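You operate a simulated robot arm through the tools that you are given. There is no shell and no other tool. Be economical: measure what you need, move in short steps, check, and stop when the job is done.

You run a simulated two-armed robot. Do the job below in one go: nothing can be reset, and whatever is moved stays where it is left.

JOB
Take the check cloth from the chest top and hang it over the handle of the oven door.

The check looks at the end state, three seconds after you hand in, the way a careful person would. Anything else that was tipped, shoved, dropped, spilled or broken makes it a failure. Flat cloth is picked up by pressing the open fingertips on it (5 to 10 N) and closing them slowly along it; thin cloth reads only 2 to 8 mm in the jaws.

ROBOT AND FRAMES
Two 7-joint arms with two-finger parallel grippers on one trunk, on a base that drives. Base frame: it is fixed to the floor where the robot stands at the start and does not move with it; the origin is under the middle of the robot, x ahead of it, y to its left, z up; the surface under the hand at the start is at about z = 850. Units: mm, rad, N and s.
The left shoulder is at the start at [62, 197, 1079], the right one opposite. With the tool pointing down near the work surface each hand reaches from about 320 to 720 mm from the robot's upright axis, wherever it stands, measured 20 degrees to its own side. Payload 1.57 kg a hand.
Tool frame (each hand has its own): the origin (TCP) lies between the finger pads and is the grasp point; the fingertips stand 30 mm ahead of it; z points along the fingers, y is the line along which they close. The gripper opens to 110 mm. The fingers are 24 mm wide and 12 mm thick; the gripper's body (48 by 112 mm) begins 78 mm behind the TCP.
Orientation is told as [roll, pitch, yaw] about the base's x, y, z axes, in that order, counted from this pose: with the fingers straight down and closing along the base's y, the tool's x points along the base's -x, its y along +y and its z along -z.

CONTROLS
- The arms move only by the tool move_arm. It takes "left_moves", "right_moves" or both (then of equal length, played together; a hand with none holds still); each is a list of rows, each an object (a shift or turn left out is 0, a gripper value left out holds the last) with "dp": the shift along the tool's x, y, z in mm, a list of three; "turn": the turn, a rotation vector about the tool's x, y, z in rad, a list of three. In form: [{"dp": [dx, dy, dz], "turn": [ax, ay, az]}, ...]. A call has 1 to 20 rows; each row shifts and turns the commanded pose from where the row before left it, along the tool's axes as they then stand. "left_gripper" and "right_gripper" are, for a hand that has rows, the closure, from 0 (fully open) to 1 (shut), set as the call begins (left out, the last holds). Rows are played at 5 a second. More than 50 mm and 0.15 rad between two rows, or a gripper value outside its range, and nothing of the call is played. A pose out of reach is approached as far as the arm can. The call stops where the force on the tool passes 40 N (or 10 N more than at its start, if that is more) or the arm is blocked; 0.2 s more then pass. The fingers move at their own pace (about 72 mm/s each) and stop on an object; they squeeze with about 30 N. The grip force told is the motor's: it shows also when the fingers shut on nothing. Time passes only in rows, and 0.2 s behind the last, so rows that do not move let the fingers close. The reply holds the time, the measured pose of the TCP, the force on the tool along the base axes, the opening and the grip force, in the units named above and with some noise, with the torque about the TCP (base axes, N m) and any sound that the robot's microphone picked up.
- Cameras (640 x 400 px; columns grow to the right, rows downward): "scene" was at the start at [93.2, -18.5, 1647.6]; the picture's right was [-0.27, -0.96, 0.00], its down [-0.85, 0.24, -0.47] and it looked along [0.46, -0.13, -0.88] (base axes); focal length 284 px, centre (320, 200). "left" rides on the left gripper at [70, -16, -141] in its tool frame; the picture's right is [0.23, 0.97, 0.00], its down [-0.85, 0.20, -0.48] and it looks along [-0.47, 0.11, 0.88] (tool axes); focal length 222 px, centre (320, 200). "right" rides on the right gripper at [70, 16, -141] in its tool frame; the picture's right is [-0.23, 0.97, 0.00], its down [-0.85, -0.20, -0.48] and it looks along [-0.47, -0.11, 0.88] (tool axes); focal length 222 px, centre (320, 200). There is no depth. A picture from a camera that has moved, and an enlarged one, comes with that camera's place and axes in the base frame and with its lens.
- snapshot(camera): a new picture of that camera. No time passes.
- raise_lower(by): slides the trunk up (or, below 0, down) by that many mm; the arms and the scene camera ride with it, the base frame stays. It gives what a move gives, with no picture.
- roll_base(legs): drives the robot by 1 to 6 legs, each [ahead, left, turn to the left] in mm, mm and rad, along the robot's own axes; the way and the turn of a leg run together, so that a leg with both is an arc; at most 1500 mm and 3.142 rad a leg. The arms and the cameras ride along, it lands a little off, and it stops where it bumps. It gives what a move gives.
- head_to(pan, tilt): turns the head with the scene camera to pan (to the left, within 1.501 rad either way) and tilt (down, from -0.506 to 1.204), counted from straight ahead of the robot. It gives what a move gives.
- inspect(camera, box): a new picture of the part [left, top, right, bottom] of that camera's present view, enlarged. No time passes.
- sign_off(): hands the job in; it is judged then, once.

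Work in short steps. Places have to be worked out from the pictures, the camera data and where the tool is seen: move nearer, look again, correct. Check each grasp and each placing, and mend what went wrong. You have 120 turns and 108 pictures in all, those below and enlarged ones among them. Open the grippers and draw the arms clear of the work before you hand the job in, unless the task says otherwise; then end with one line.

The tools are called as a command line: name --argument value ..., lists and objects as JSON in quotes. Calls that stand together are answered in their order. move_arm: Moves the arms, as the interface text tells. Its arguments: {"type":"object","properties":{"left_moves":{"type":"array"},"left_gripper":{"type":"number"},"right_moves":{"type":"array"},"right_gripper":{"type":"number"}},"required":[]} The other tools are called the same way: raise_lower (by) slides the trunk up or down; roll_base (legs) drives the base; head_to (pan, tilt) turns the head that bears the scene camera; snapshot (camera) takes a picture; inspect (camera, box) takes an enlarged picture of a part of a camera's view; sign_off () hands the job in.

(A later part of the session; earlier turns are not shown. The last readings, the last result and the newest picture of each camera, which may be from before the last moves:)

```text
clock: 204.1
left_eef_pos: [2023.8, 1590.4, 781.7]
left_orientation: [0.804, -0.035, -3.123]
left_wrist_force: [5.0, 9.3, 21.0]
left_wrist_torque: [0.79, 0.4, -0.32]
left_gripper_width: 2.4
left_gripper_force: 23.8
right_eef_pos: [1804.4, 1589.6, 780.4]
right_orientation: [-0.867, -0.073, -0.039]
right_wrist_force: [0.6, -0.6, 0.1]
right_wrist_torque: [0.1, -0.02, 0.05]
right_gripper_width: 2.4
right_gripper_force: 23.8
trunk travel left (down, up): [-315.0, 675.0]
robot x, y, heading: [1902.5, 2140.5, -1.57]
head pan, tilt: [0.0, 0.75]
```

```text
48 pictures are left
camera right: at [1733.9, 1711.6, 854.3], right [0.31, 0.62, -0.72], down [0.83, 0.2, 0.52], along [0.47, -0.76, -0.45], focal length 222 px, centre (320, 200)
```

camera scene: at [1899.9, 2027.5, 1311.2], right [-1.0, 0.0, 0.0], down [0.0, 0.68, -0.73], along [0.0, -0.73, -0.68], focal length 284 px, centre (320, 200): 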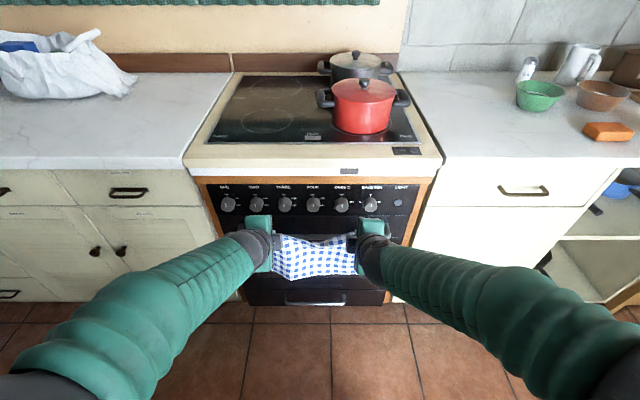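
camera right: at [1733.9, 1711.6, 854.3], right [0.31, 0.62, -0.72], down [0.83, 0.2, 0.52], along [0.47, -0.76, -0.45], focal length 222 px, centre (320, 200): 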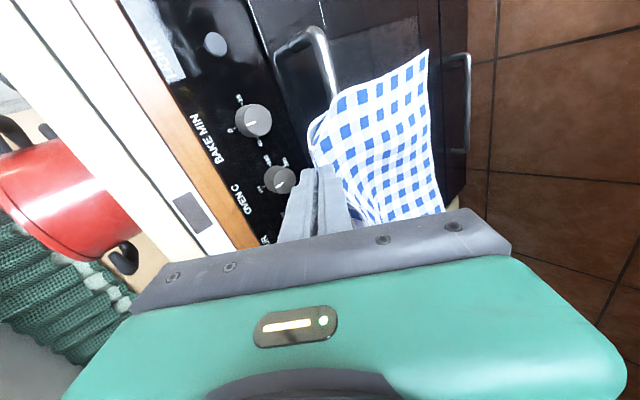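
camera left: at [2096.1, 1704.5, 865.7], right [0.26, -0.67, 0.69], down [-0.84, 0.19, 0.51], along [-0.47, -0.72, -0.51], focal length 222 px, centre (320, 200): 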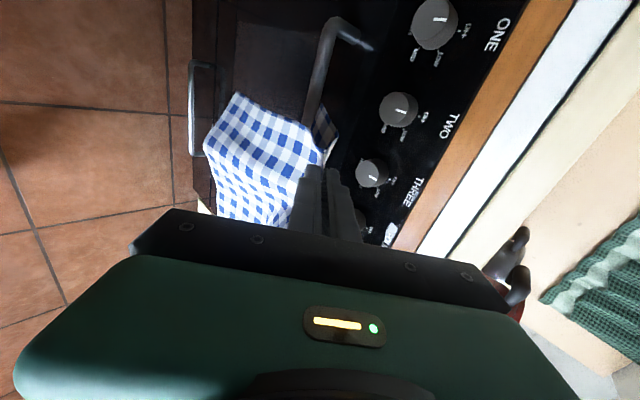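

The left wrist reads 21 N; I re-read it with an idle row to see if it is contact or a transient.

move_arm --left_moves '[{"dp": [0, 0, 0]}]' --right_moves '[{"dp": [0, 0, 0]}]'

inspect --camera "scene" --box '[200, 180, 440, 330]'

inspect --camera "left" --box '[180, 0, 500, 200]'

```text
clock: 204.5
left_eef_pos: [2026.6, 1589.6, 780.7]
left_orientation: [0.8, -0.035, -3.12]
left_wrist_force: [-0.2, 0.2, 0.2]
left_wrist_torque: [-0.02, 0.03, 0.02]
left_gripper_width: 2.5
left_gripper_force: 24.2
right_eef_pos: [1804.2, 1589.8, 780.7]
right_orientation: [-0.866, -0.073, -0.038]
right_wrist_force: [0.4, 0.2, 0.3]
right_wrist_torque: [-0.01, -0.02, 0.01]
right_gripper_width: 2.2
right_gripper_force: 23.8
trunk travel left (down, up): [-315.0, 675.0]
robot x, y, heading: [1904.3, 2143.2, -1.568]
head pan, tilt: [0.0, 0.75]
```

```text
2.67 times, centred on (320, 255) of scene
camera zoom: at [1899.8, 2027.4, 1311.2], right [-1.0, 0.0, 0.0], down [0.0, 0.68, -0.73], along [0.0, -0.73, -0.68], focal length 758 px, centre (320, 53)
```

zoom: 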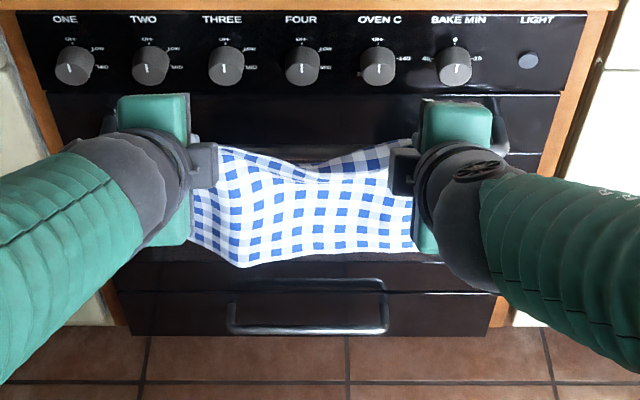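

```text
2.00 times, centred on (340, 100) of left
camera zoom: at [2097.5, 1704.7, 865.2], right [0.27, -0.67, 0.69], down [-0.84, 0.19, 0.51], along [-0.47, -0.72, -0.52], focal length 444 px, centre (280, 400)
```

zoom: 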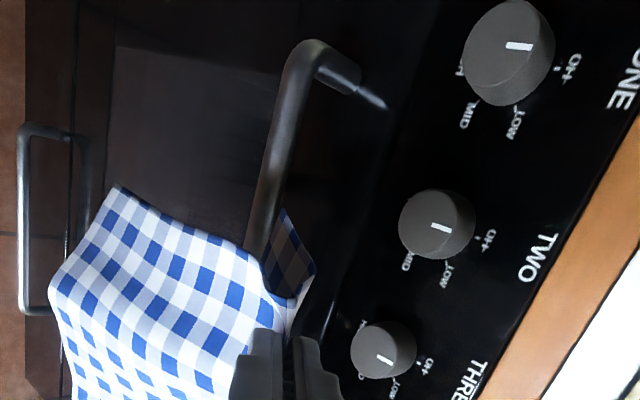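

It was a transient. The bottom edge now hangs level, and the short flap lies on the oven side. I roll 65 mm nearer and lower 30 mm to just before the bar.

roll_base --legs '[[60, 0, 0]]'

raise_lower --by -30

inspect --camera "left" --box '[180, 0, 500, 200]'

inspect --camera "right" --box '[180, 0, 500, 200]'

```text
clock: 205.5
left_eef_pos: [2025.1, 1528.1, 780.4]
left_orientation: [0.802, -0.035, -3.118]
left_wrist_force: [-0.4, -0.6, -0.1]
left_wrist_torque: [0.04, -0.01, -0.04]
left_gripper_width: 2.5
left_gripper_force: 24.0
right_eef_pos: [1805.5, 1528.4, 780.5]
right_orientation: [-0.862, -0.071, -0.038]
right_wrist_force: [-0.7, 0.0, -0.3]
right_wrist_torque: [0.0, 0.02, 0.02]
right_gripper_width: 2.0
right_gripper_force: 23.1
trunk travel left (down, up): [-315.0, 675.0]
robot x, y, heading: [1904.4, 2079.6, -1.569]
head pan, tilt: [0.0, 0.75]
```

```text
clock: 206.2
left_eef_pos: [2024.6, 1529.4, 752.1]
left_orientation: [0.805, -0.036, -3.118]
left_wrist_force: [0.1, 0.2, -0.8]
left_wrist_torque: [0.02, 0.01, 0.0]
left_gripper_width: 2.6
left_gripper_force: 24.0
right_eef_pos: [1804.3, 1529.6, 750.8]
right_orientation: [-0.867, -0.075, -0.038]
right_wrist_force: [0.6, 0.0, -0.7]
right_wrist_torque: [-0.05, -0.03, 0.0]
right_gripper_width: 2.0
right_gripper_force: 23.7
trunk travel left (down, up): [-285.0, 705.0]
robot x, y, heading: [1901.9, 2085.4, -1.574]
head pan, tilt: [0.0, 0.75]
```

```text
2.00 times, centred on (340, 100) of left
camera zoom: at [2097.0, 1644.8, 836.6], right [0.27, -0.67, 0.69], down [-0.84, 0.19, 0.51], along [-0.47, -0.72, -0.51], focal length 444 px, centre (280, 400)
```

zoom: 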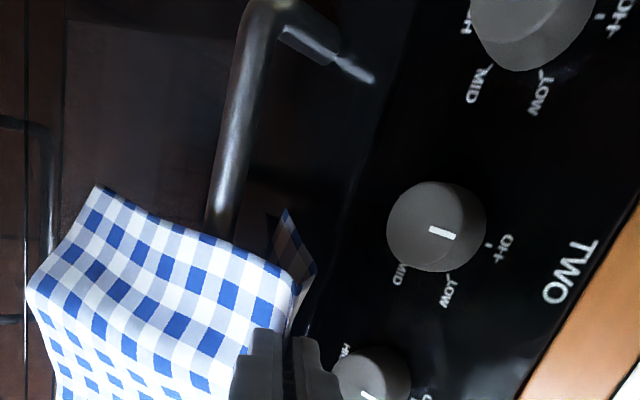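

```text
2.00 times, centred on (340, 100) of right
camera zoom: at [1733.7, 1652.4, 824.8], right [0.31, 0.62, -0.72], down [0.83, 0.2, 0.52], along [0.47, -0.76, -0.45], focal length 444 px, centre (280, 400)
```

zoom: 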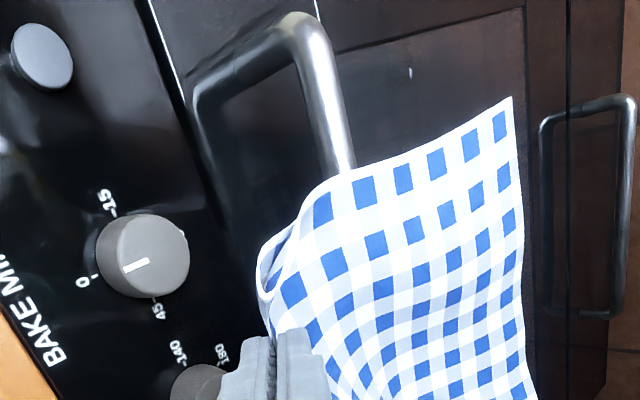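

Both wrist views confirm the bar at y≈1470, z≈636. Tips are at y≈1507, z≈731; I advance 55 mm so the short flap passes over the bar while the long flap stays in front.

move_arm --left_moves '[{"dp": [0, 7.6, 7.9]}, {"dp": [0, 7.6, 7.9]}, {"dp": [0, 7.6, 7.9]}, {"dp": [0, 7.6, 7.9]}, {"dp": [0, 7.6, 7.9]}, {"dp": [0, 0, 0]}]' --right_moves '[{"dp": [0, -7.1, 8.4]}, {"dp": [0, -7.1, 8.4]}, {"dp": [0, -7.1, 8.4]}, {"dp": [0, -7.1, 8.4]}, {"dp": [0, -7.1, 8.4]}, {"dp": [0, 0, 0]}]'

inspect --camera "left" --box '[180, 0, 500, 200]'

inspect --camera "right" --box '[180, 0, 500, 200]'

inspect --camera "scene" --box '[200, 150, 440, 300]'

```text
clock: 207.5
left_eef_pos: [2030.4, 1480.5, 808.8]
left_orientation: [0.885, -0.14, -3.121]
left_wrist_force: [-6.2, -0.2, 0.2]
left_wrist_torque: [0.21, -0.25, 0.15]
left_gripper_width: 2.4
left_gripper_force: 23.7
left hand out of reach, approached as far as the arm can: row 5
right_eef_pos: [1805.4, 1478.0, 751.7]
right_orientation: [-0.867, -0.076, -0.032]
right_wrist_force: [1.7, 2.3, 1.3]
right_wrist_torque: [-0.02, -0.07, 0.08]
right_gripper_width: 2.2
right_gripper_force: 23.7
trunk travel left (down, up): [-285.0, 705.0]
robot x, y, heading: [1901.6, 2081.9, -1.571]
head pan, tilt: [0.0, 0.75]
stopped in row 6 (left hand): the arm was blocked; the commanded pose is now the measured one
```

```text
2.00 times, centred on (340, 100) of left
camera zoom: at [2109.5, 1603.4, 874.2], right [0.34, -0.61, 0.72], down [-0.79, 0.23, 0.57], along [-0.51, -0.76, -0.4], focal length 444 px, centre (280, 400)
```

zoom: 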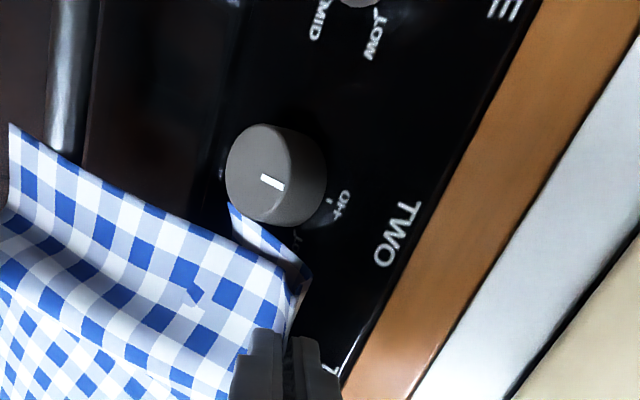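

```text
2.00 times, centred on (340, 100) of right
camera zoom: at [1734.5, 1599.0, 825.1], right [0.3, 0.62, -0.72], down [0.83, 0.21, 0.52], along [0.48, -0.76, -0.45], focal length 444 px, centre (280, 400)
```

zoom: 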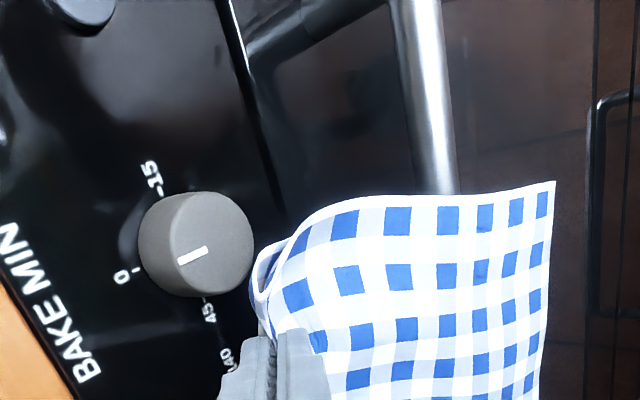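

```text
2.67 times, centred on (320, 225) of scene
camera zoom: at [1899.7, 1967.9, 1281.1], right [-1.0, 0.0, 0.0], down [0.0, 0.68, -0.73], along [0.0, -0.73, -0.68], focal length 758 px, centre (320, 133)
```

zoom: 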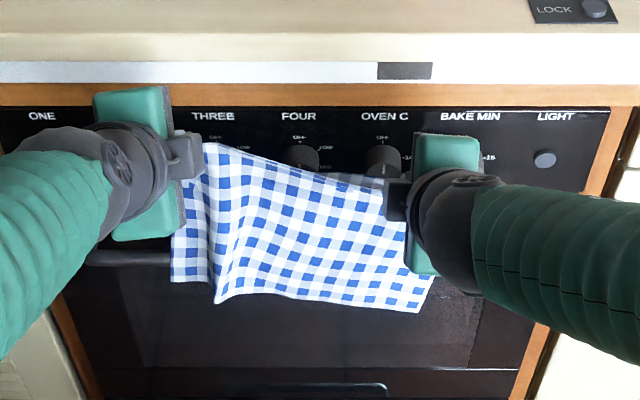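

The left arm hit a joint limit and popped up. I bring both hands back to the pose that worked (y≈1530, z≈752) and will close the distance with the base instead.

move_arm --left_moves '[{"dp": [0, -18.4, -1.1], "turn": [0.02, 0.022, 0.027]}, {"dp": [0, -18.4, -1.1], "turn": [0.02, 0.022, 0.027]}, {"dp": [0, -18.4, -1.1], "turn": [0.02, 0.022, 0.027]}, {"dp": [0, -18.4, -1.1], "turn": [0.02, 0.022, 0.027]}, {"dp": [0, 0, 0]}]' --right_moves '[{"dp": [0, 8.4, -9.9], "turn": [0, 0.012, -0.014]}, {"dp": [0, 8.4, -9.9], "turn": [0, 0.012, -0.014]}, {"dp": [0, 8.4, -9.9], "turn": [0, 0.012, -0.014]}, {"dp": [0, 8.4, -9.9], "turn": [0, 0.012, -0.014]}, {"dp": [0, 0, 0]}]'

inspect --camera "scene" --box '[200, 150, 440, 300]'

```text
clock: 208.7
left_eef_pos: [2034.6, 1529.1, 773.6]
left_orientation: [0.831, -0.096, -3.102]
left_wrist_force: [-0.7, 0.4, 0.6]
left_wrist_torque: [0.02, -0.05, -0.04]
left_gripper_width: 2.5
left_gripper_force: 24.0
right_eef_pos: [1806.8, 1530.5, 752.6]
right_orientation: [-0.866, -0.001, -0.037]
right_wrist_force: [0.4, 0.2, -0.3]
right_wrist_torque: [-0.01, -0.04, 0.0]
right_gripper_width: 2.1
right_gripper_force: 23.8
trunk travel left (down, up): [-285.0, 705.0]
robot x, y, heading: [1902.2, 2079.4, -1.572]
head pan, tilt: [0.0, 0.75]
```

```text
2.67 times, centred on (320, 225) of scene
camera zoom: at [1899.9, 1967.4, 1282.0], right [-1.0, 0.0, 0.0], down [0.0, 0.68, -0.73], along [0.0, -0.73, -0.68], focal length 758 px, centre (320, 133)
```

zoom: 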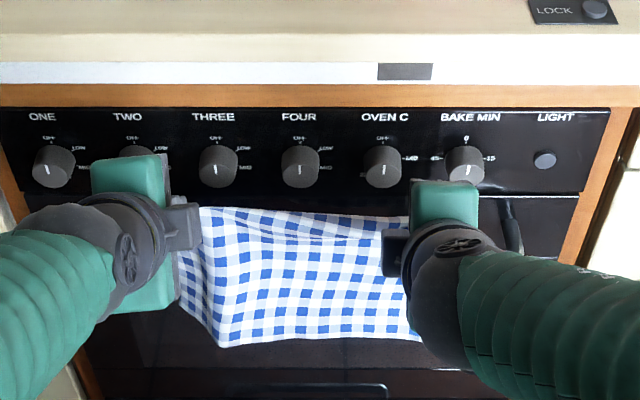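

The left arm is still cramped. I draw both hands back 40 mm, then raise the trunk 120 and reach lower from it, which should suit the joints better.

move_arm --left_moves '[{"dp": [0, -21, -8], "turn": [0, 0.03, 0.035]}, {"dp": [0, -21, -8], "turn": [0, 0.03, 0.035]}, {"dp": [0, 0, 0]}]' --right_moves '[{"dp": [0, 13, -15]}, {"dp": [0, 13, -15]}, {"dp": [0, 0, 0]}]'

raise_lower --by 120

snapshot --camera "scene"

```text
clock: 209.2
left_eef_pos: [2027.2, 1559.0, 752.0]
left_orientation: [0.794, -0.098, -3.107]
left_wrist_force: [0.0, -0.6, 1.0]
left_wrist_torque: [-0.01, 0.03, 0.0]
left_gripper_width: 2.3
left_gripper_force: 24.2
right_eef_pos: [1807.2, 1557.7, 753.1]
right_orientation: [-0.868, -0.002, -0.038]
right_wrist_force: [0.6, 0.2, -0.1]
right_wrist_torque: [-0.01, -0.03, 0.0]
right_gripper_width: 2.2
right_gripper_force: 23.5
trunk travel left (down, up): [-285.0, 705.0]
robot x, y, heading: [1900.5, 2077.9, -1.571]
head pan, tilt: [0.0, 0.75]
stopped in row 2 (left hand): the arm was blocked; the commanded pose is now the measured one
```

```text
clock: 210.7
left_eef_pos: [2026.3, 1557.5, 871.1]
left_orientation: [0.798, -0.1, -3.108]
left_wrist_force: [-0.1, 0.9, -0.6]
left_wrist_torque: [-0.03, 0.0, 0.0]
left_gripper_width: 2.3
left_gripper_force: 24.5
right_eef_pos: [1807.7, 1555.3, 873.6]
right_orientation: [-0.866, -0.001, -0.037]
right_wrist_force: [0.2, 0.1, 0.5]
right_wrist_torque: [0.01, -0.03, -0.01]
right_gripper_width: 2.2
right_gripper_force: 24.1
trunk travel left (down, up): [-405.0, 585.0]
robot x, y, heading: [1902.7, 2082.2, -1.572]
head pan, tilt: [0.0, 0.75]
```

```text
39 pictures are left
camera scene: at [1899.8, 1967.5, 1402.5], right [-1.0, 0.0, 0.0], down [0.0, 0.68, -0.73], along [0.0, -0.73, -0.68], focal length 284 px, centre (320, 200)
```

scene: 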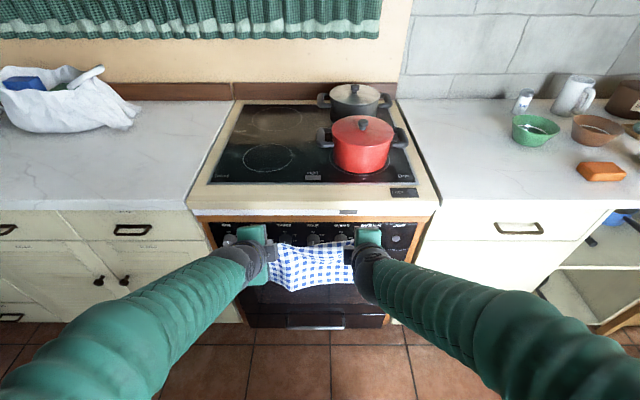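

I reduce the tilt to about 0.5 rad, which still clears the lip and knobs, and square up the hands.

move_arm --left_moves '[{"turn": [0.099, 0.015, 0.032]}, {"turn": [0.099, 0.015, 0.032]}, {"turn": [0.099, 0.015, 0.032]}, {"dp": [0, 0, 0]}]' --right_moves '[{"turn": [-0.122, -0.009, -0.008]}, {"turn": [-0.122, -0.009, -0.008]}, {"turn": [-0.122, -0.009, -0.008]}, {"dp": [0, 0, 0]}]'

```text
clock: 211.7
left_eef_pos: [2027.7, 1558.0, 890.8]
left_orientation: [0.533, -0.094, 3.13]
left_wrist_force: [-0.4, 0.4, -0.2]
left_wrist_torque: [-0.06, 0.0, -0.01]
left_gripper_width: 2.4
left_gripper_force: 23.6
right_eef_pos: [1806.5, 1556.2, 874.8]
right_orientation: [-0.503, -0.008, -0.001]
right_wrist_force: [-0.1, -0.2, -0.2]
right_wrist_torque: [-0.04, -0.02, 0.0]
right_gripper_width: 2.4
right_gripper_force: 23.6
trunk travel left (down, up): [-405.0, 585.0]
robot x, y, heading: [1898.2, 2079.3, -1.571]
head pan, tilt: [0.0, 0.75]
```

Right hand is good; left is still held off by a limit. I lower both hands ~100 mm relative to the shoulders, correcting the left's twist on the way.

move_arm --left_moves '[{"dp": [0, -11.6, 19.8], "turn": [0, 0, 0]}, {"dp": [0, -11.6, 19.8], "turn": [0, 0.02, 0.012]}, {"dp": [0, -11.6, 19.8], "turn": [0, 0.02, 0.012]}, {"dp": [0, -11.6, 19.8], "turn": [0, 0.02, 0.012]}, {"dp": [0, -11.6, 19.8], "turn": [0, 0.02, 0.012]}, {"dp": [0, 0, 0]}]' --right_moves '[{"dp": [0, 9.6, 17.5]}, {"dp": [0, 9.6, 17.5]}, {"dp": [0, 9.6, 17.5]}, {"dp": [0, 9.6, 17.5]}, {"dp": [0, 9.6, 17.5]}, {"dp": [0, 0, 0]}]'

snapshot --camera "scene"

```text
clock: 212.3
left_eef_pos: [2018.4, 1557.7, 875.4]
left_orientation: [0.568, -0.132, 3.12]
left_wrist_force: [-0.1, -0.3, -0.1]
left_wrist_torque: [-0.06, 0.01, -0.04]
left_gripper_width: 2.4
left_gripper_force: 24.2
right_eef_pos: [1808.2, 1556.6, 841.4]
right_orientation: [-0.503, -0.007, -0.001]
right_wrist_force: [-0.6, -0.5, -0.2]
right_wrist_torque: [-0.03, 0.01, 0.02]
right_gripper_width: 2.3
right_gripper_force: 23.6
trunk travel left (down, up): [-405.0, 585.0]
robot x, y, heading: [1900.7, 2087.7, -1.568]
head pan, tilt: [0.0, 0.75]
stopped in row 2 (left hand): the arm was blocked; the commanded pose is now the measured one
```

```text
38 pictures are left
camera scene: at [1899.9, 1967.1, 1401.1], right [-1.0, 0.0, 0.0], down [0.0, 0.68, -0.73], along [0.0, -0.73, -0.68], focal length 284 px, centre (320, 200)
```

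scene: 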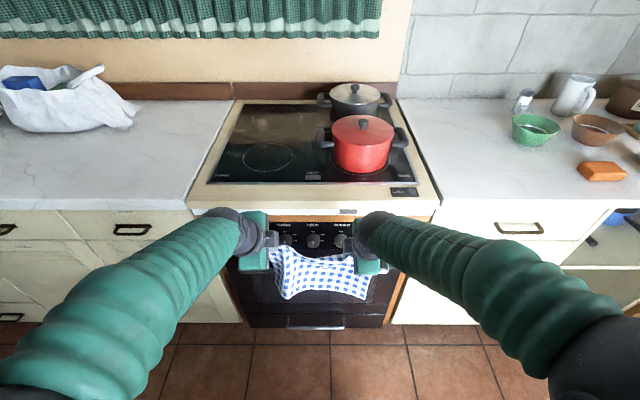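

The left elbow has dropped to a blocked posture while the right one is up. I go back to the upright carry posture, with fingers down and closer in, to free it.

move_arm --left_moves '[{"dp": [0, -14.2, -15], "turn": [0.142, 0, 0]}, {"dp": [0, -16.1, -12.9], "turn": [0.142, 0, 0]}, {"dp": [0, -17.8, -10.3], "turn": [0.142, 0, 0]}, {"dp": [0, -19.1, -7.8], "turn": [0.142, 0, 0]}, {"turn": [0, 0.065, 0]}, {"turn": [0, 0.065, 0]}, {"dp": [0, 0, 0]}]' --right_moves '[{"dp": [0, 11.7, -20.1], "turn": [-0.126, 0, 0]}, {"dp": [0, 14.2, -18.5], "turn": [-0.126, 0, 0]}, {"dp": [0, 16.4, -16.6], "turn": [-0.126, 0, 0]}, {"dp": [0, 18.3, -14.4], "turn": [-0.126, 0, 0]}, {"dp": [0, 0, 0]}, {"dp": [0, 0, 0]}, {"dp": [0, 0, 0]}]'

snapshot --camera "scene"

```text
clock: 213.2
left_eef_pos: [2019.1, 1625.4, 924.9]
left_orientation: [0.157, -0.267, 3.097]
left_wrist_force: [0.7, 0.5, -0.7]
left_wrist_torque: [-0.01, -0.01, 0.0]
left_gripper_width: 2.2
left_gripper_force: 24.1
right_eef_pos: [1807.2, 1627.0, 881.6]
right_orientation: [-0.078, -0.008, -0.002]
right_wrist_force: [-0.4, 0.8, -0.7]
right_wrist_torque: [-0.05, 0.0, 0.0]
right_gripper_width: 2.2
right_gripper_force: 23.5
trunk travel left (down, up): [-405.0, 585.0]
robot x, y, heading: [1901.6, 2082.0, -1.571]
head pan, tilt: [0.0, 0.75]
stopped in row 4 (left hand): the arm was blocked; the commanded pose is now the measured one
```

```text
37 pictures are left
camera scene: at [1900.4, 1966.8, 1401.1], right [-1.0, 0.0, 0.0], down [0.0, 0.68, -0.73], along [0.0, -0.73, -0.68], focal length 284 px, centre (320, 200)
```

scene: 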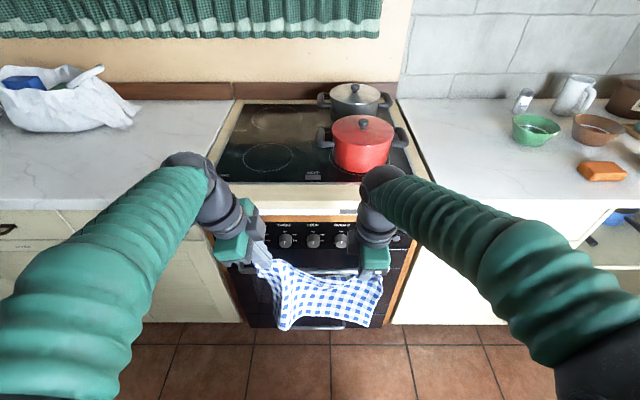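

The left hand leans outward, so its wrist is at a limit. I lift both hands and reach a bit forward, then try to bring the left upright.

move_arm --left_moves '[{"dp": [-4, 12.1, -12.7]}, {"dp": [-4, 12.1, -12.7]}, {"dp": [-4, 12.1, -12.7]}, {"dp": [-4, 12.1, -12.7]}, {"turn": [0, 0.066, 0.01]}, {"turn": [0, 0.066, 0.01]}, {"turn": [0, 0.066, 0.01]}, {"turn": [0, 0.066, 0.01]}, {"dp": [0, 0, 0]}]' --right_moves '[{"dp": [0, -12, -24]}, {"dp": [0, -12, -24]}, {"dp": [0, -12, -24]}, {"dp": [0, -12, -24]}, {"dp": [0, 0, 0]}, {"dp": [0, 0, 0]}, {"dp": [0, 0, 0]}, {"dp": [0, 0, 0]}, {"dp": [0, 0, 0]}]'

```text
clock: 214.0
left_eef_pos: [2026.4, 1602.9, 1005.0]
left_orientation: [0.237, -0.381, 3.07]
left_wrist_force: [0.0, 1.1, 0.1]
left_wrist_torque: [0.01, -0.01, 0.03]
left_gripper_width: 2.7
left_gripper_force: 24.1
right_eef_pos: [1804.1, 1599.1, 951.3]
right_orientation: [-0.08, -0.006, -0.001]
right_wrist_force: [-0.5, 0.0, -0.1]
right_wrist_torque: [-0.04, 0.01, -0.01]
right_gripper_width: 2.5
right_gripper_force: 23.1
trunk travel left (down, up): [-405.0, 585.0]
robot x, y, heading: [1903.6, 2080.1, -1.572]
head pan, tilt: [0.0, 0.75]
stopped in row 4 (left hand): the arm was blocked; the commanded pose is now the measured one
```

Higher makes it worse. I look at the left arm itself to understand its posture.

head_to --pan 0.7 --tilt 1.0

snapshot --camera "scene"

head_to --pan -0.7 --tilt 1.0

snapshot --camera "scene"

```text
clock: 215.1
left_eef_pos: [2023.8, 1603.7, 1007.1]
left_orientation: [0.237, -0.382, 3.071]
left_wrist_force: [-1.3, 0.1, -0.9]
left_wrist_torque: [-0.01, 0.04, 0.04]
left_gripper_width: 2.7
left_gripper_force: 23.8
right_eef_pos: [1804.8, 1598.0, 952.8]
right_orientation: [-0.08, -0.007, -0.001]
right_wrist_force: [0.1, -0.2, 0.2]
right_wrist_torque: [0.0, -0.01, 0.0]
right_gripper_width: 2.3
right_gripper_force: 23.5
trunk travel left (down, up): [-405.0, 585.0]
robot x, y, heading: [1900.8, 2080.8, -1.575]
head pan, tilt: [0.7, 1.0]
```

```text
36 pictures are left
camera scene: at [1944.9, 1996.6, 1382.8], right [-0.77, -0.64, 0.0], down [-0.54, 0.65, -0.54], along [0.35, -0.41, -0.84], focal length 284 px, centre (320, 200)
```

scene: 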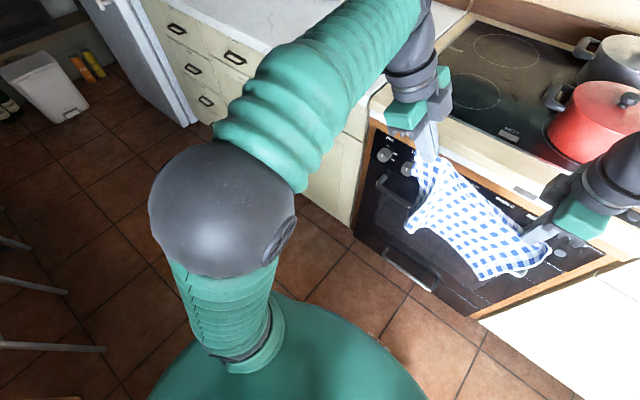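

```text
clock: 216.6
left_eef_pos: [2025.9, 1604.2, 1007.4]
left_orientation: [0.237, -0.382, 3.07]
left_wrist_force: [0.8, 0.6, -0.3]
left_wrist_torque: [0.0, -0.03, 0.01]
left_gripper_width: 2.5
left_gripper_force: 24.3
right_eef_pos: [1805.1, 1598.4, 953.6]
right_orientation: [-0.081, -0.007, -0.002]
right_wrist_force: [-0.2, 0.3, -0.3]
right_wrist_torque: [-0.01, 0.0, -0.02]
right_gripper_width: 2.3
right_gripper_force: 23.1
trunk travel left (down, up): [-405.0, 585.0]
robot x, y, heading: [1902.5, 2083.4, -1.573]
head pan, tilt: [-0.7, 1.0]
```

```text
35 pictures are left
camera scene: at [1855.2, 1996.7, 1382.8], right [-0.77, 0.64, 0.0], down [0.54, 0.64, -0.54], along [-0.35, -0.41, -0.84], focal length 284 px, centre (320, 200)
```

scene: 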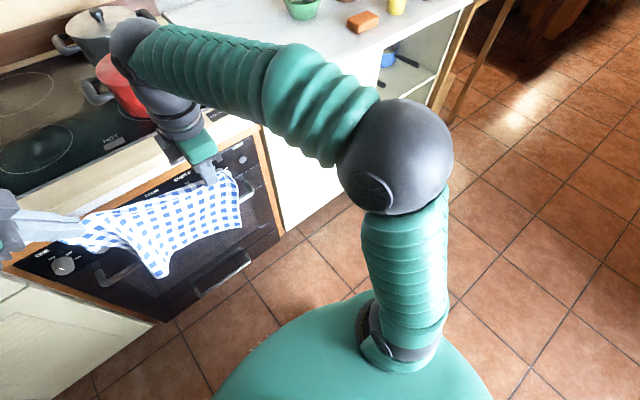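

The left arm's elbow is swivelled high. I test whether untwisting the left hand a little about its own axis (–0.3 rad) frees it.

move_arm --left_moves '[{"turn": [0, 0, -0.1]}, {"turn": [0, 0, -0.1]}, {"turn": [0, 0, -0.1]}, {"dp": [0, 0, 0]}]'

move_arm --left_moves '[{"turn": [0, 0.06, 0]}, {"turn": [0, 0.06, 0]}, {"turn": [0, 0.06, 0]}, {"dp": [0, 0, 0]}]'

```text
clock: 217.6
left_eef_pos: [2033.3, 1607.1, 1025.5]
left_orientation: [0.123, -0.508, -2.893]
left_wrist_force: [-5.5, 0.2, -2.8]
left_wrist_torque: [0.05, -0.03, -0.04]
left_gripper_width: 2.5
left_gripper_force: 23.7
right_eef_pos: [1805.0, 1598.6, 952.9]
right_orientation: [-0.079, -0.009, -0.001]
right_wrist_force: [5.4, 0.4, 2.1]
right_wrist_torque: [-0.04, -0.22, 0.04]
right_gripper_width: 2.6
right_gripper_force: 24.0
trunk travel left (down, up): [-405.0, 585.0]
robot x, y, heading: [1899.3, 2080.1, -1.575]
head pan, tilt: [-0.7, 1.0]
```

```text
clock: 218.3
left_eef_pos: [2041.6, 1610.3, 1037.0]
left_orientation: [0.121, -0.43, -2.878]
left_wrist_force: [-6.6, -0.6, -3.1]
left_wrist_torque: [0.03, 0.14, -0.05]
left_gripper_width: 2.6
left_gripper_force: 23.6
right_eef_pos: [1805.1, 1598.7, 952.0]
right_orientation: [-0.084, -0.011, 0.002]
right_wrist_force: [8.2, 1.0, 3.4]
right_wrist_torque: [0.01, -0.29, 0.04]
right_gripper_width: 2.2
right_gripper_force: 23.3
trunk travel left (down, up): [-405.0, 585.0]
robot x, y, heading: [1900.9, 2084.8, -1.572]
head pan, tilt: [-0.7, 1.0]
stopped in row 3 (left hand): the arm was blocked; the commanded pose is now the measured one
```

Twisting that way makes it worse, so the other direction should help. I turn it back and past by 0.3 while lowering it to the right hand's level.

move_arm --left_moves '[{"dp": [0, 0, 10], "turn": [0, 0, 0.12]}, {"dp": [0, 0, 10], "turn": [0, 0, 0.12]}, {"dp": [0, 0, 10], "turn": [0, 0, 0.12]}, {"dp": [0, 0, 10], "turn": [0, 0, 0.12]}, {"dp": [0, 0, 10], "turn": [0, 0, 0.12]}, {"dp": [0, 0, 10], "turn": [0, 0, 0.12]}, {"dp": [0, 0, 0]}]'

move_arm --left_moves '[{"turn": [0, 0.06, 0]}, {"turn": [0, 0.06, 0]}, {"turn": [0, 0.06, 0]}, {"dp": [0, 0, 0]}]'

```text
clock: 219.9
left_eef_pos: [2026.9, 1599.2, 996.5]
left_orientation: [0.424, -0.276, 2.654]
left_wrist_force: [-0.3, 0.2, 0.2]
left_wrist_torque: [0.02, 0.01, 0.0]
left_gripper_width: 2.4
left_gripper_force: 23.8
right_eef_pos: [1804.7, 1599.6, 953.4]
right_orientation: [-0.082, -0.007, 0.0]
right_wrist_force: [-0.8, -0.6, -0.4]
right_wrist_torque: [-0.05, 0.01, 0.01]
right_gripper_width: 2.1
right_gripper_force: 23.4
trunk travel left (down, up): [-405.0, 585.0]
robot x, y, heading: [1900.1, 2085.5, -1.572]
head pan, tilt: [-0.7, 1.0]
```

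```text
clock: 220.9
left_eef_pos: [2018.9, 1597.2, 985.8]
left_orientation: [0.368, -0.077, 2.731]
left_wrist_force: [-0.3, 0.1, -0.7]
left_wrist_torque: [0.01, -0.01, 0.02]
left_gripper_width: 2.5
left_gripper_force: 23.1
right_eef_pos: [1805.1, 1598.6, 953.2]
right_orientation: [-0.081, -0.008, 0.0]
right_wrist_force: [0.4, -0.8, -0.8]
right_wrist_torque: [0.0, 0.03, 0.01]
right_gripper_width: 2.1
right_gripper_force: 23.5
trunk travel left (down, up): [-405.0, 585.0]
robot x, y, heading: [1901.4, 2083.7, -1.575]
head pan, tilt: [-0.7, 1.0]
```

That freed it: the left is almost upright with a 0.4 rad twist, which I can live with. I lower both hands to z≈883 and tilt the right to match.

move_arm --left_moves '[{"dp": [1.5, -7.2, 18.6], "turn": [0, 0.012, 0]}, {"dp": [1.5, -7.2, 18.6], "turn": [0, 0.012, 0]}, {"dp": [1.5, -7.2, 18.6], "turn": [0, 0.012, 0]}, {"dp": [1.5, -7.2, 18.6], "turn": [0, 0.012, 0]}, {"dp": [1.5, -7.2, 18.6], "turn": [0, 0.012, 0]}, {"dp": [0, 0, 0]}]' --right_moves '[{"dp": [0, 2, 14], "turn": [0.058, 0, 0]}, {"dp": [0, 3, 14], "turn": [0.058, 0, 0]}, {"dp": [0, 4, 13.5], "turn": [0.058, 0, 0]}, {"dp": [0, 4, 13.5], "turn": [0.058, 0, 0]}, {"dp": [0, 5, 13], "turn": [0.058, 0, 0]}, {"dp": [0, 0, 0]}]'

head_to --pan 0 --tilt 0.75

snapshot --camera "scene"

```text
clock: 222.3
left_eef_pos: [2020.3, 1595.4, 896.2]
left_orientation: [0.404, -0.071, 2.754]
left_wrist_force: [0.8, -0.1, -0.2]
left_wrist_torque: [0.04, 0.05, 0.02]
left_gripper_width: 2.4
left_gripper_force: 23.8
right_eef_pos: [1806.2, 1604.3, 884.0]
right_orientation: [-0.372, -0.01, -0.001]
right_wrist_force: [-0.2, -0.1, 0.5]
right_wrist_torque: [0.02, -0.02, 0.0]
right_gripper_width: 2.2
right_gripper_force: 23.7
trunk travel left (down, up): [-405.0, 585.0]
robot x, y, heading: [1904.7, 2082.3, -1.571]
head pan, tilt: [-0.7, 1.0]
```

```text
clock: 223.4
left_eef_pos: [2020.4, 1596.1, 895.8]
left_orientation: [0.406, -0.071, 2.755]
left_wrist_force: [0.8, -0.3, 1.0]
left_wrist_torque: [0.01, 0.0, 0.01]
left_gripper_width: 2.3
left_gripper_force: 23.8
right_eef_pos: [1807.4, 1603.2, 884.4]
right_orientation: [-0.372, -0.009, 0.002]
right_wrist_force: [-0.2, -0.3, -0.5]
right_wrist_torque: [0.03, -0.01, 0.04]
right_gripper_width: 2.3
right_gripper_force: 23.3
trunk travel left (down, up): [-405.0, 585.0]
robot x, y, heading: [1906.5, 2080.6, -1.572]
head pan, tilt: [0.0, 0.75]
```

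```text
34 pictures are left
camera scene: at [1899.9, 1967.4, 1402.1], right [-1.0, 0.0, 0.0], down [0.0, 0.68, -0.73], along [0.0, -0.73, -0.68], focal length 284 px, centre (320, 200)
```

scene: 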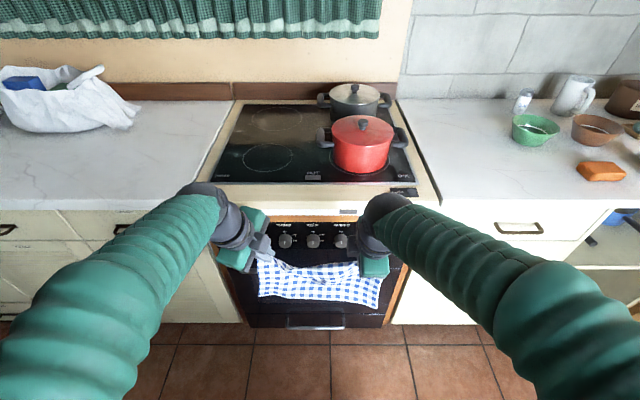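

Cloth hangs level again. I even the heights, add a touch more tilt, and lower the trunk 125 mm (tips ≈ z 731).

move_arm --left_moves '[{"dp": [-1.4, -9.9, 9], "turn": [0, 0, 0]}, {"turn": [-0.08, 0, 0]}, {"turn": [-0.08, 0, 0]}, {"dp": [0, 0, 0]}]' --right_moves '[{"dp": [0, 0, 0]}, {"turn": [0.09, 0, 0]}, {"turn": [0.09, 0, 0]}, {"dp": [0, 0, 0]}]'

raise_lower --by -125

```text
clock: 224.4
left_eef_pos: [2023.4, 1601.7, 871.2]
left_orientation: [0.525, -0.016, 2.755]
left_wrist_force: [0.7, -0.1, -0.1]
left_wrist_torque: [0.01, -0.01, 0.03]
left_gripper_width: 2.4
left_gripper_force: 23.7
right_eef_pos: [1806.3, 1602.3, 884.5]
right_orientation: [-0.552, -0.008, 0.0]
right_wrist_force: [0.3, 0.3, -0.3]
right_wrist_torque: [0.03, -0.01, 0.03]
right_gripper_width: 1.9
right_gripper_force: 23.6
trunk travel left (down, up): [-405.0, 585.0]
robot x, y, heading: [1903.6, 2079.7, -1.569]
head pan, tilt: [0.0, 0.75]
```

```text
clock: 225.9
left_eef_pos: [2023.4, 1601.2, 748.1]
left_orientation: [0.525, -0.017, 2.757]
left_wrist_force: [-0.3, 1.1, -0.2]
left_wrist_torque: [0.0, -0.02, 0.0]
left_gripper_width: 2.4
left_gripper_force: 23.6
right_eef_pos: [1806.5, 1602.8, 758.8]
right_orientation: [-0.553, -0.007, 0.001]
right_wrist_force: [0.5, 0.0, 0.5]
right_wrist_torque: [-0.02, 0.02, -0.01]
right_gripper_width: 2.1
right_gripper_force: 23.8
trunk travel left (down, up): [-280.0, 710.0]
robot x, y, heading: [1901.8, 2084.5, -1.568]
head pan, tilt: [0.0, 0.75]
```

Both arms are well-behaved now; tips at z≈722/733, y≈1587. I level the right and roll 75 mm forward.

move_arm --right_moves '[{"dp": [0, 4.2, 6.8]}, {"dp": [0, 0, 0]}]'

roll_base --legs '[[75, 0, 0]]'

inspect --camera "left" --box '[180, 0, 500, 200]'

inspect --camera "right" --box '[180, 0, 500, 200]'

```text
clock: 226.5
left_eef_pos: [2022.4, 1601.3, 748.4]
left_orientation: [0.527, -0.017, 2.756]
left_wrist_force: [-0.3, 0.5, -0.5]
left_wrist_torque: [0.04, -0.03, 0.0]
left_gripper_width: 2.4
left_gripper_force: 23.8
right_eef_pos: [1806.3, 1605.2, 750.5]
right_orientation: [-0.551, -0.008, 0.0]
right_wrist_force: [-0.2, 0.2, 0.6]
right_wrist_torque: [-0.01, 0.0, -0.03]
right_gripper_width: 2.4
right_gripper_force: 23.8
trunk travel left (down, up): [-280.0, 710.0]
robot x, y, heading: [1902.1, 2082.1, -1.568]
head pan, tilt: [0.0, 0.75]
```

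```text
clock: 227.6
left_eef_pos: [2022.6, 1527.5, 746.9]
left_orientation: [0.525, -0.017, 2.753]
left_wrist_force: [0.7, -0.3, -1.5]
left_wrist_torque: [0.05, 0.0, -0.02]
left_gripper_width: 2.5
left_gripper_force: 23.7
right_eef_pos: [1805.2, 1530.5, 750.1]
right_orientation: [-0.55, -0.009, -0.001]
right_wrist_force: [0.5, -0.6, 0.6]
right_wrist_torque: [0.04, -0.01, 0.0]
right_gripper_width: 2.2
right_gripper_force: 23.9
trunk travel left (down, up): [-280.0, 710.0]
robot x, y, heading: [1902.5, 2010.6, -1.577]
head pan, tilt: [0.0, 0.75]
```

```text
2.00 times, centred on (340, 100) of left
camera zoom: at [2122.3, 1580.7, 860.0], right [-0.1, -0.87, 0.48], down [-0.76, 0.38, 0.53], along [-0.64, -0.31, -0.7], focal length 444 px, centre (280, 400)
```

zoom: 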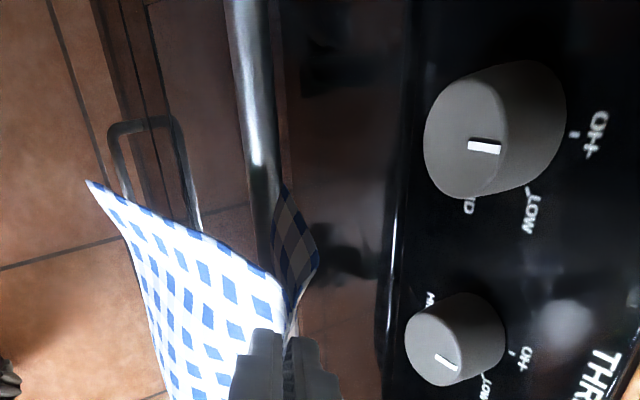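

```text
2.00 times, centred on (340, 100) of right
camera zoom: at [1735.2, 1619.3, 860.8], right [0.23, 0.83, -0.51], down [0.85, 0.08, 0.52], along [0.47, -0.55, -0.69], focal length 444 px, centre (280, 400)
```

zoom: 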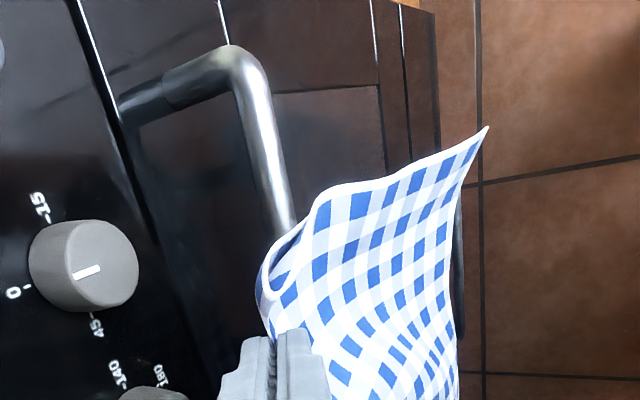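

The refined bar estimate is y≈1480, z≈648. The left flap corner (z≈660) just clears it, so I raise 12 mm and roll 48 mm forward, carrying the short flap over the bar.

raise_lower --by 12

roll_base --legs '[[48, 0, 0]]'

inspect --camera "left" --box '[180, 0, 500, 200]'

inspect --camera "right" --box '[180, 0, 500, 200]'

inspect --camera "scene" --box '[200, 150, 440, 300]'

```text
clock: 228.2
left_eef_pos: [2022.6, 1529.8, 759.3]
left_orientation: [0.526, -0.019, 2.754]
left_wrist_force: [-0.4, -0.2, -0.4]
left_wrist_torque: [0.02, -0.02, 0.01]
left_gripper_width: 2.2
left_gripper_force: 23.3
right_eef_pos: [1805.8, 1532.0, 763.9]
right_orientation: [-0.552, -0.008, -0.001]
right_wrist_force: [0.2, -0.5, 1.4]
right_wrist_torque: [0.04, -0.06, -0.02]
right_gripper_width: 2.3
right_gripper_force: 23.4
trunk travel left (down, up): [-292.0, 698.0]
robot x, y, heading: [1900.9, 2006.3, -1.57]
head pan, tilt: [0.0, 0.75]
```

```text
clock: 229.1
left_eef_pos: [2023.4, 1481.1, 757.1]
left_orientation: [0.524, -0.017, 2.756]
left_wrist_force: [-0.3, -0.3, 0.6]
left_wrist_torque: [0.04, 0.05, -0.03]
left_gripper_width: 2.3
left_gripper_force: 23.9
right_eef_pos: [1806.1, 1484.6, 762.1]
right_orientation: [-0.551, -0.009, -0.002]
right_wrist_force: [-0.9, -1.0, -0.3]
right_wrist_torque: [0.06, -0.02, 0.04]
right_gripper_width: 2.1
right_gripper_force: 23.5
trunk travel left (down, up): [-292.0, 698.0]
robot x, y, heading: [1902.7, 1960.6, -1.571]
head pan, tilt: [0.0, 0.75]
```

```text
2.00 times, centred on (340, 100) of left
camera zoom: at [2122.9, 1533.7, 871.9], right [-0.1, -0.87, 0.48], down [-0.76, 0.38, 0.53], along [-0.64, -0.31, -0.7], focal length 444 px, centre (280, 400)
```

zoom: 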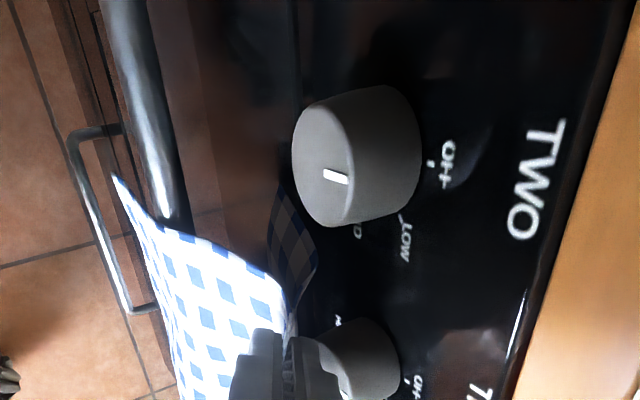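

```text
2.00 times, centred on (340, 100) of right
camera zoom: at [1735.6, 1571.8, 872.6], right [0.23, 0.83, -0.51], down [0.85, 0.08, 0.52], along [0.47, -0.55, -0.69], focal length 444 px, centre (280, 400)
```

zoom: 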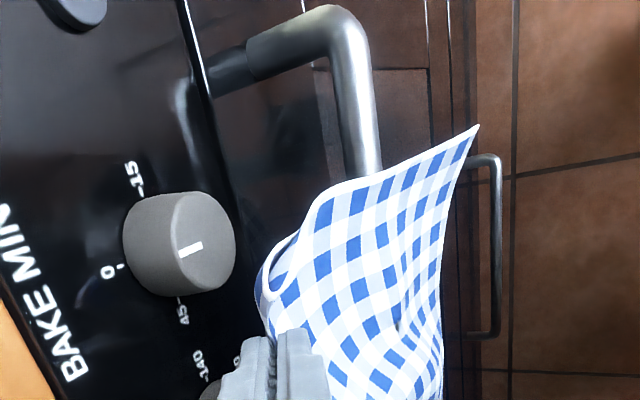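

```text
2.67 times, centred on (320, 225) of scene
camera zoom: at [1899.8, 1846.2, 1288.7], right [-1.0, 0.0, 0.0], down [0.0, 0.68, -0.73], along [0.0, -0.73, -0.68], focal length 758 px, centre (320, 133)
```

zoom: 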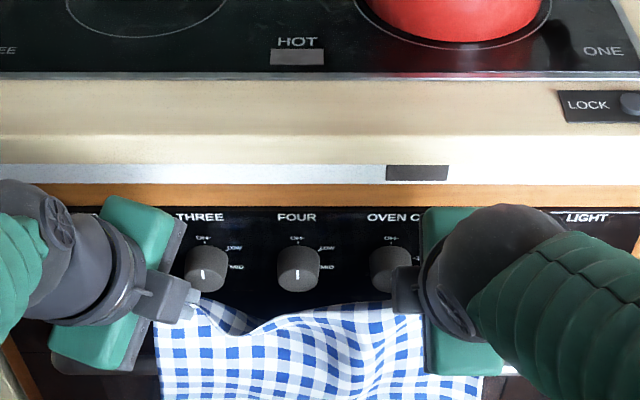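

The short flap is now behind the bar line and the long flap in front. I lower 40 mm.

raise_lower --by -40

inspect --camera "left" --box '[180, 0, 500, 200]'

inspect --camera "right" --box '[180, 0, 500, 200]'

```text
clock: 229.9
left_eef_pos: [2023.6, 1483.7, 719.3]
left_orientation: [0.525, -0.017, 2.755]
left_wrist_force: [0.0, 0.1, 0.0]
left_wrist_torque: [0.02, 0.01, -0.02]
left_gripper_width: 2.6
left_gripper_force: 23.7
right_eef_pos: [1806.7, 1484.3, 723.4]
right_orientation: [-0.551, -0.006, 0.002]
right_wrist_force: [-0.1, 0.7, -0.6]
right_wrist_torque: [0.04, -0.01, -0.01]
right_gripper_width: 2.1
right_gripper_force: 23.6
trunk travel left (down, up): [-252.0, 738.0]
robot x, y, heading: [1903.8, 1963.1, -1.572]
head pan, tilt: [0.0, 0.75]
```

```text
2.00 times, centred on (340, 100) of left
camera zoom: at [2122.9, 1535.4, 832.8], right [-0.1, -0.87, 0.49], down [-0.76, 0.38, 0.53], along [-0.64, -0.32, -0.7], focal length 444 px, centre (280, 400)
```

zoom: 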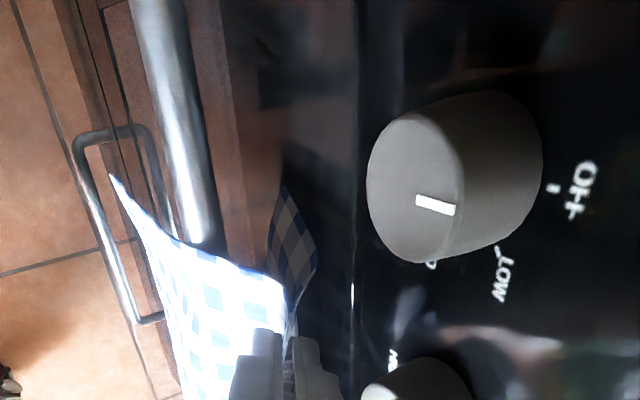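

```text
2.00 times, centred on (340, 100) of right
camera zoom: at [1735.7, 1573.7, 833.6], right [0.23, 0.83, -0.51], down [0.85, 0.08, 0.52], along [0.47, -0.55, -0.69], focal length 444 px, centre (280, 400)
```

zoom: 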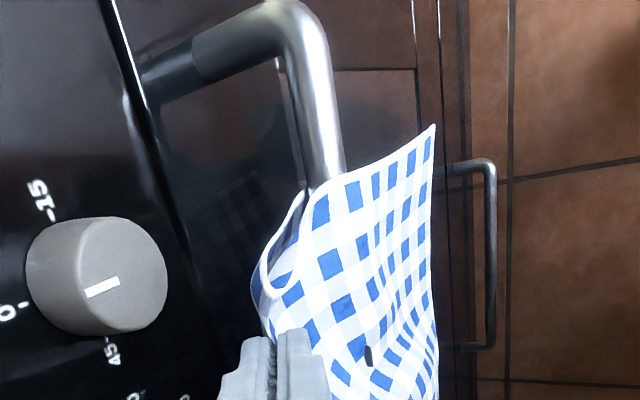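

The bar is going in between the two flaps on both sides. I roll 20 mm forward and lower 38 mm.

roll_base --legs '[[20, 0, 0]]'

raise_lower --by -38

inspect --camera "left" --box '[180, 0, 500, 200]'

inspect --camera "right" --box '[180, 0, 500, 200]'

```text
clock: 230.7
left_eef_pos: [2022.6, 1460.9, 719.1]
left_orientation: [0.527, -0.017, 2.755]
left_wrist_force: [0.2, -0.4, -1.2]
left_wrist_torque: [0.03, -0.01, 0.02]
left_gripper_width: 2.2
left_gripper_force: 23.8
right_eef_pos: [1806.0, 1464.9, 722.0]
right_orientation: [-0.55, -0.008, -0.002]
right_wrist_force: [-0.3, -0.2, 0.1]
right_wrist_torque: [0.04, 0.01, -0.03]
right_gripper_width: 2.0
right_gripper_force: 23.9
trunk travel left (down, up): [-252.0, 738.0]
robot x, y, heading: [1902.4, 1943.5, -1.571]
head pan, tilt: [0.0, 0.75]
```

```text
clock: 231.5
left_eef_pos: [2022.8, 1463.4, 681.2]
left_orientation: [0.529, -0.016, 2.755]
left_wrist_force: [0.2, 0.0, 0.0]
left_wrist_torque: [0.02, 0.01, -0.02]
left_gripper_width: 2.7
left_gripper_force: 23.8
right_eef_pos: [1806.0, 1466.1, 686.4]
right_orientation: [-0.553, -0.007, 0.001]
right_wrist_force: [-0.9, 0.7, 0.3]
right_wrist_torque: [0.01, 0.02, 0.0]
right_gripper_width: 2.3
right_gripper_force: 23.6
trunk travel left (down, up): [-214.0, 776.0]
robot x, y, heading: [1900.3, 1942.1, -1.573]
head pan, tilt: [0.0, 0.75]
```

```text
2.00 times, centred on (340, 100) of left
camera zoom: at [2122.7, 1515.8, 794.9], right [-0.1, -0.87, 0.49], down [-0.76, 0.38, 0.53], along [-0.64, -0.32, -0.7], focal length 444 px, centre (280, 400)
```

zoom: 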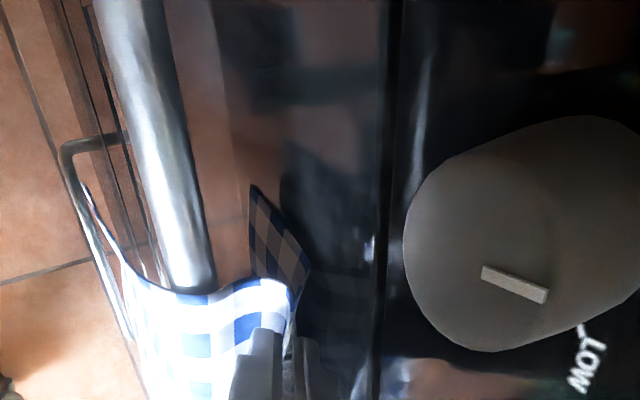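

```text
2.00 times, centred on (340, 100) of right
camera zoom: at [1735.6, 1554.3, 795.7], right [0.23, 0.83, -0.51], down [0.85, 0.08, 0.52], along [0.47, -0.55, -0.69], focal length 444 px, centre (280, 400)
```

zoom: 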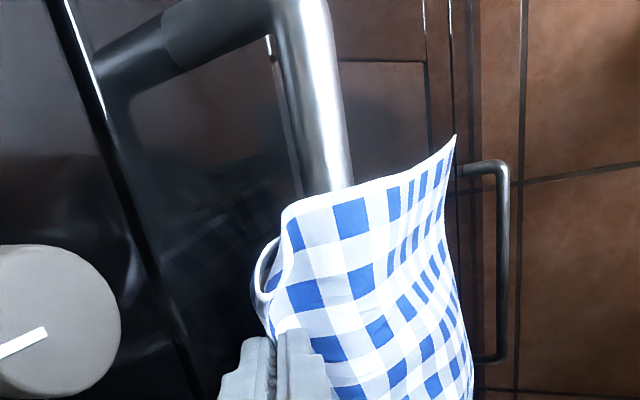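

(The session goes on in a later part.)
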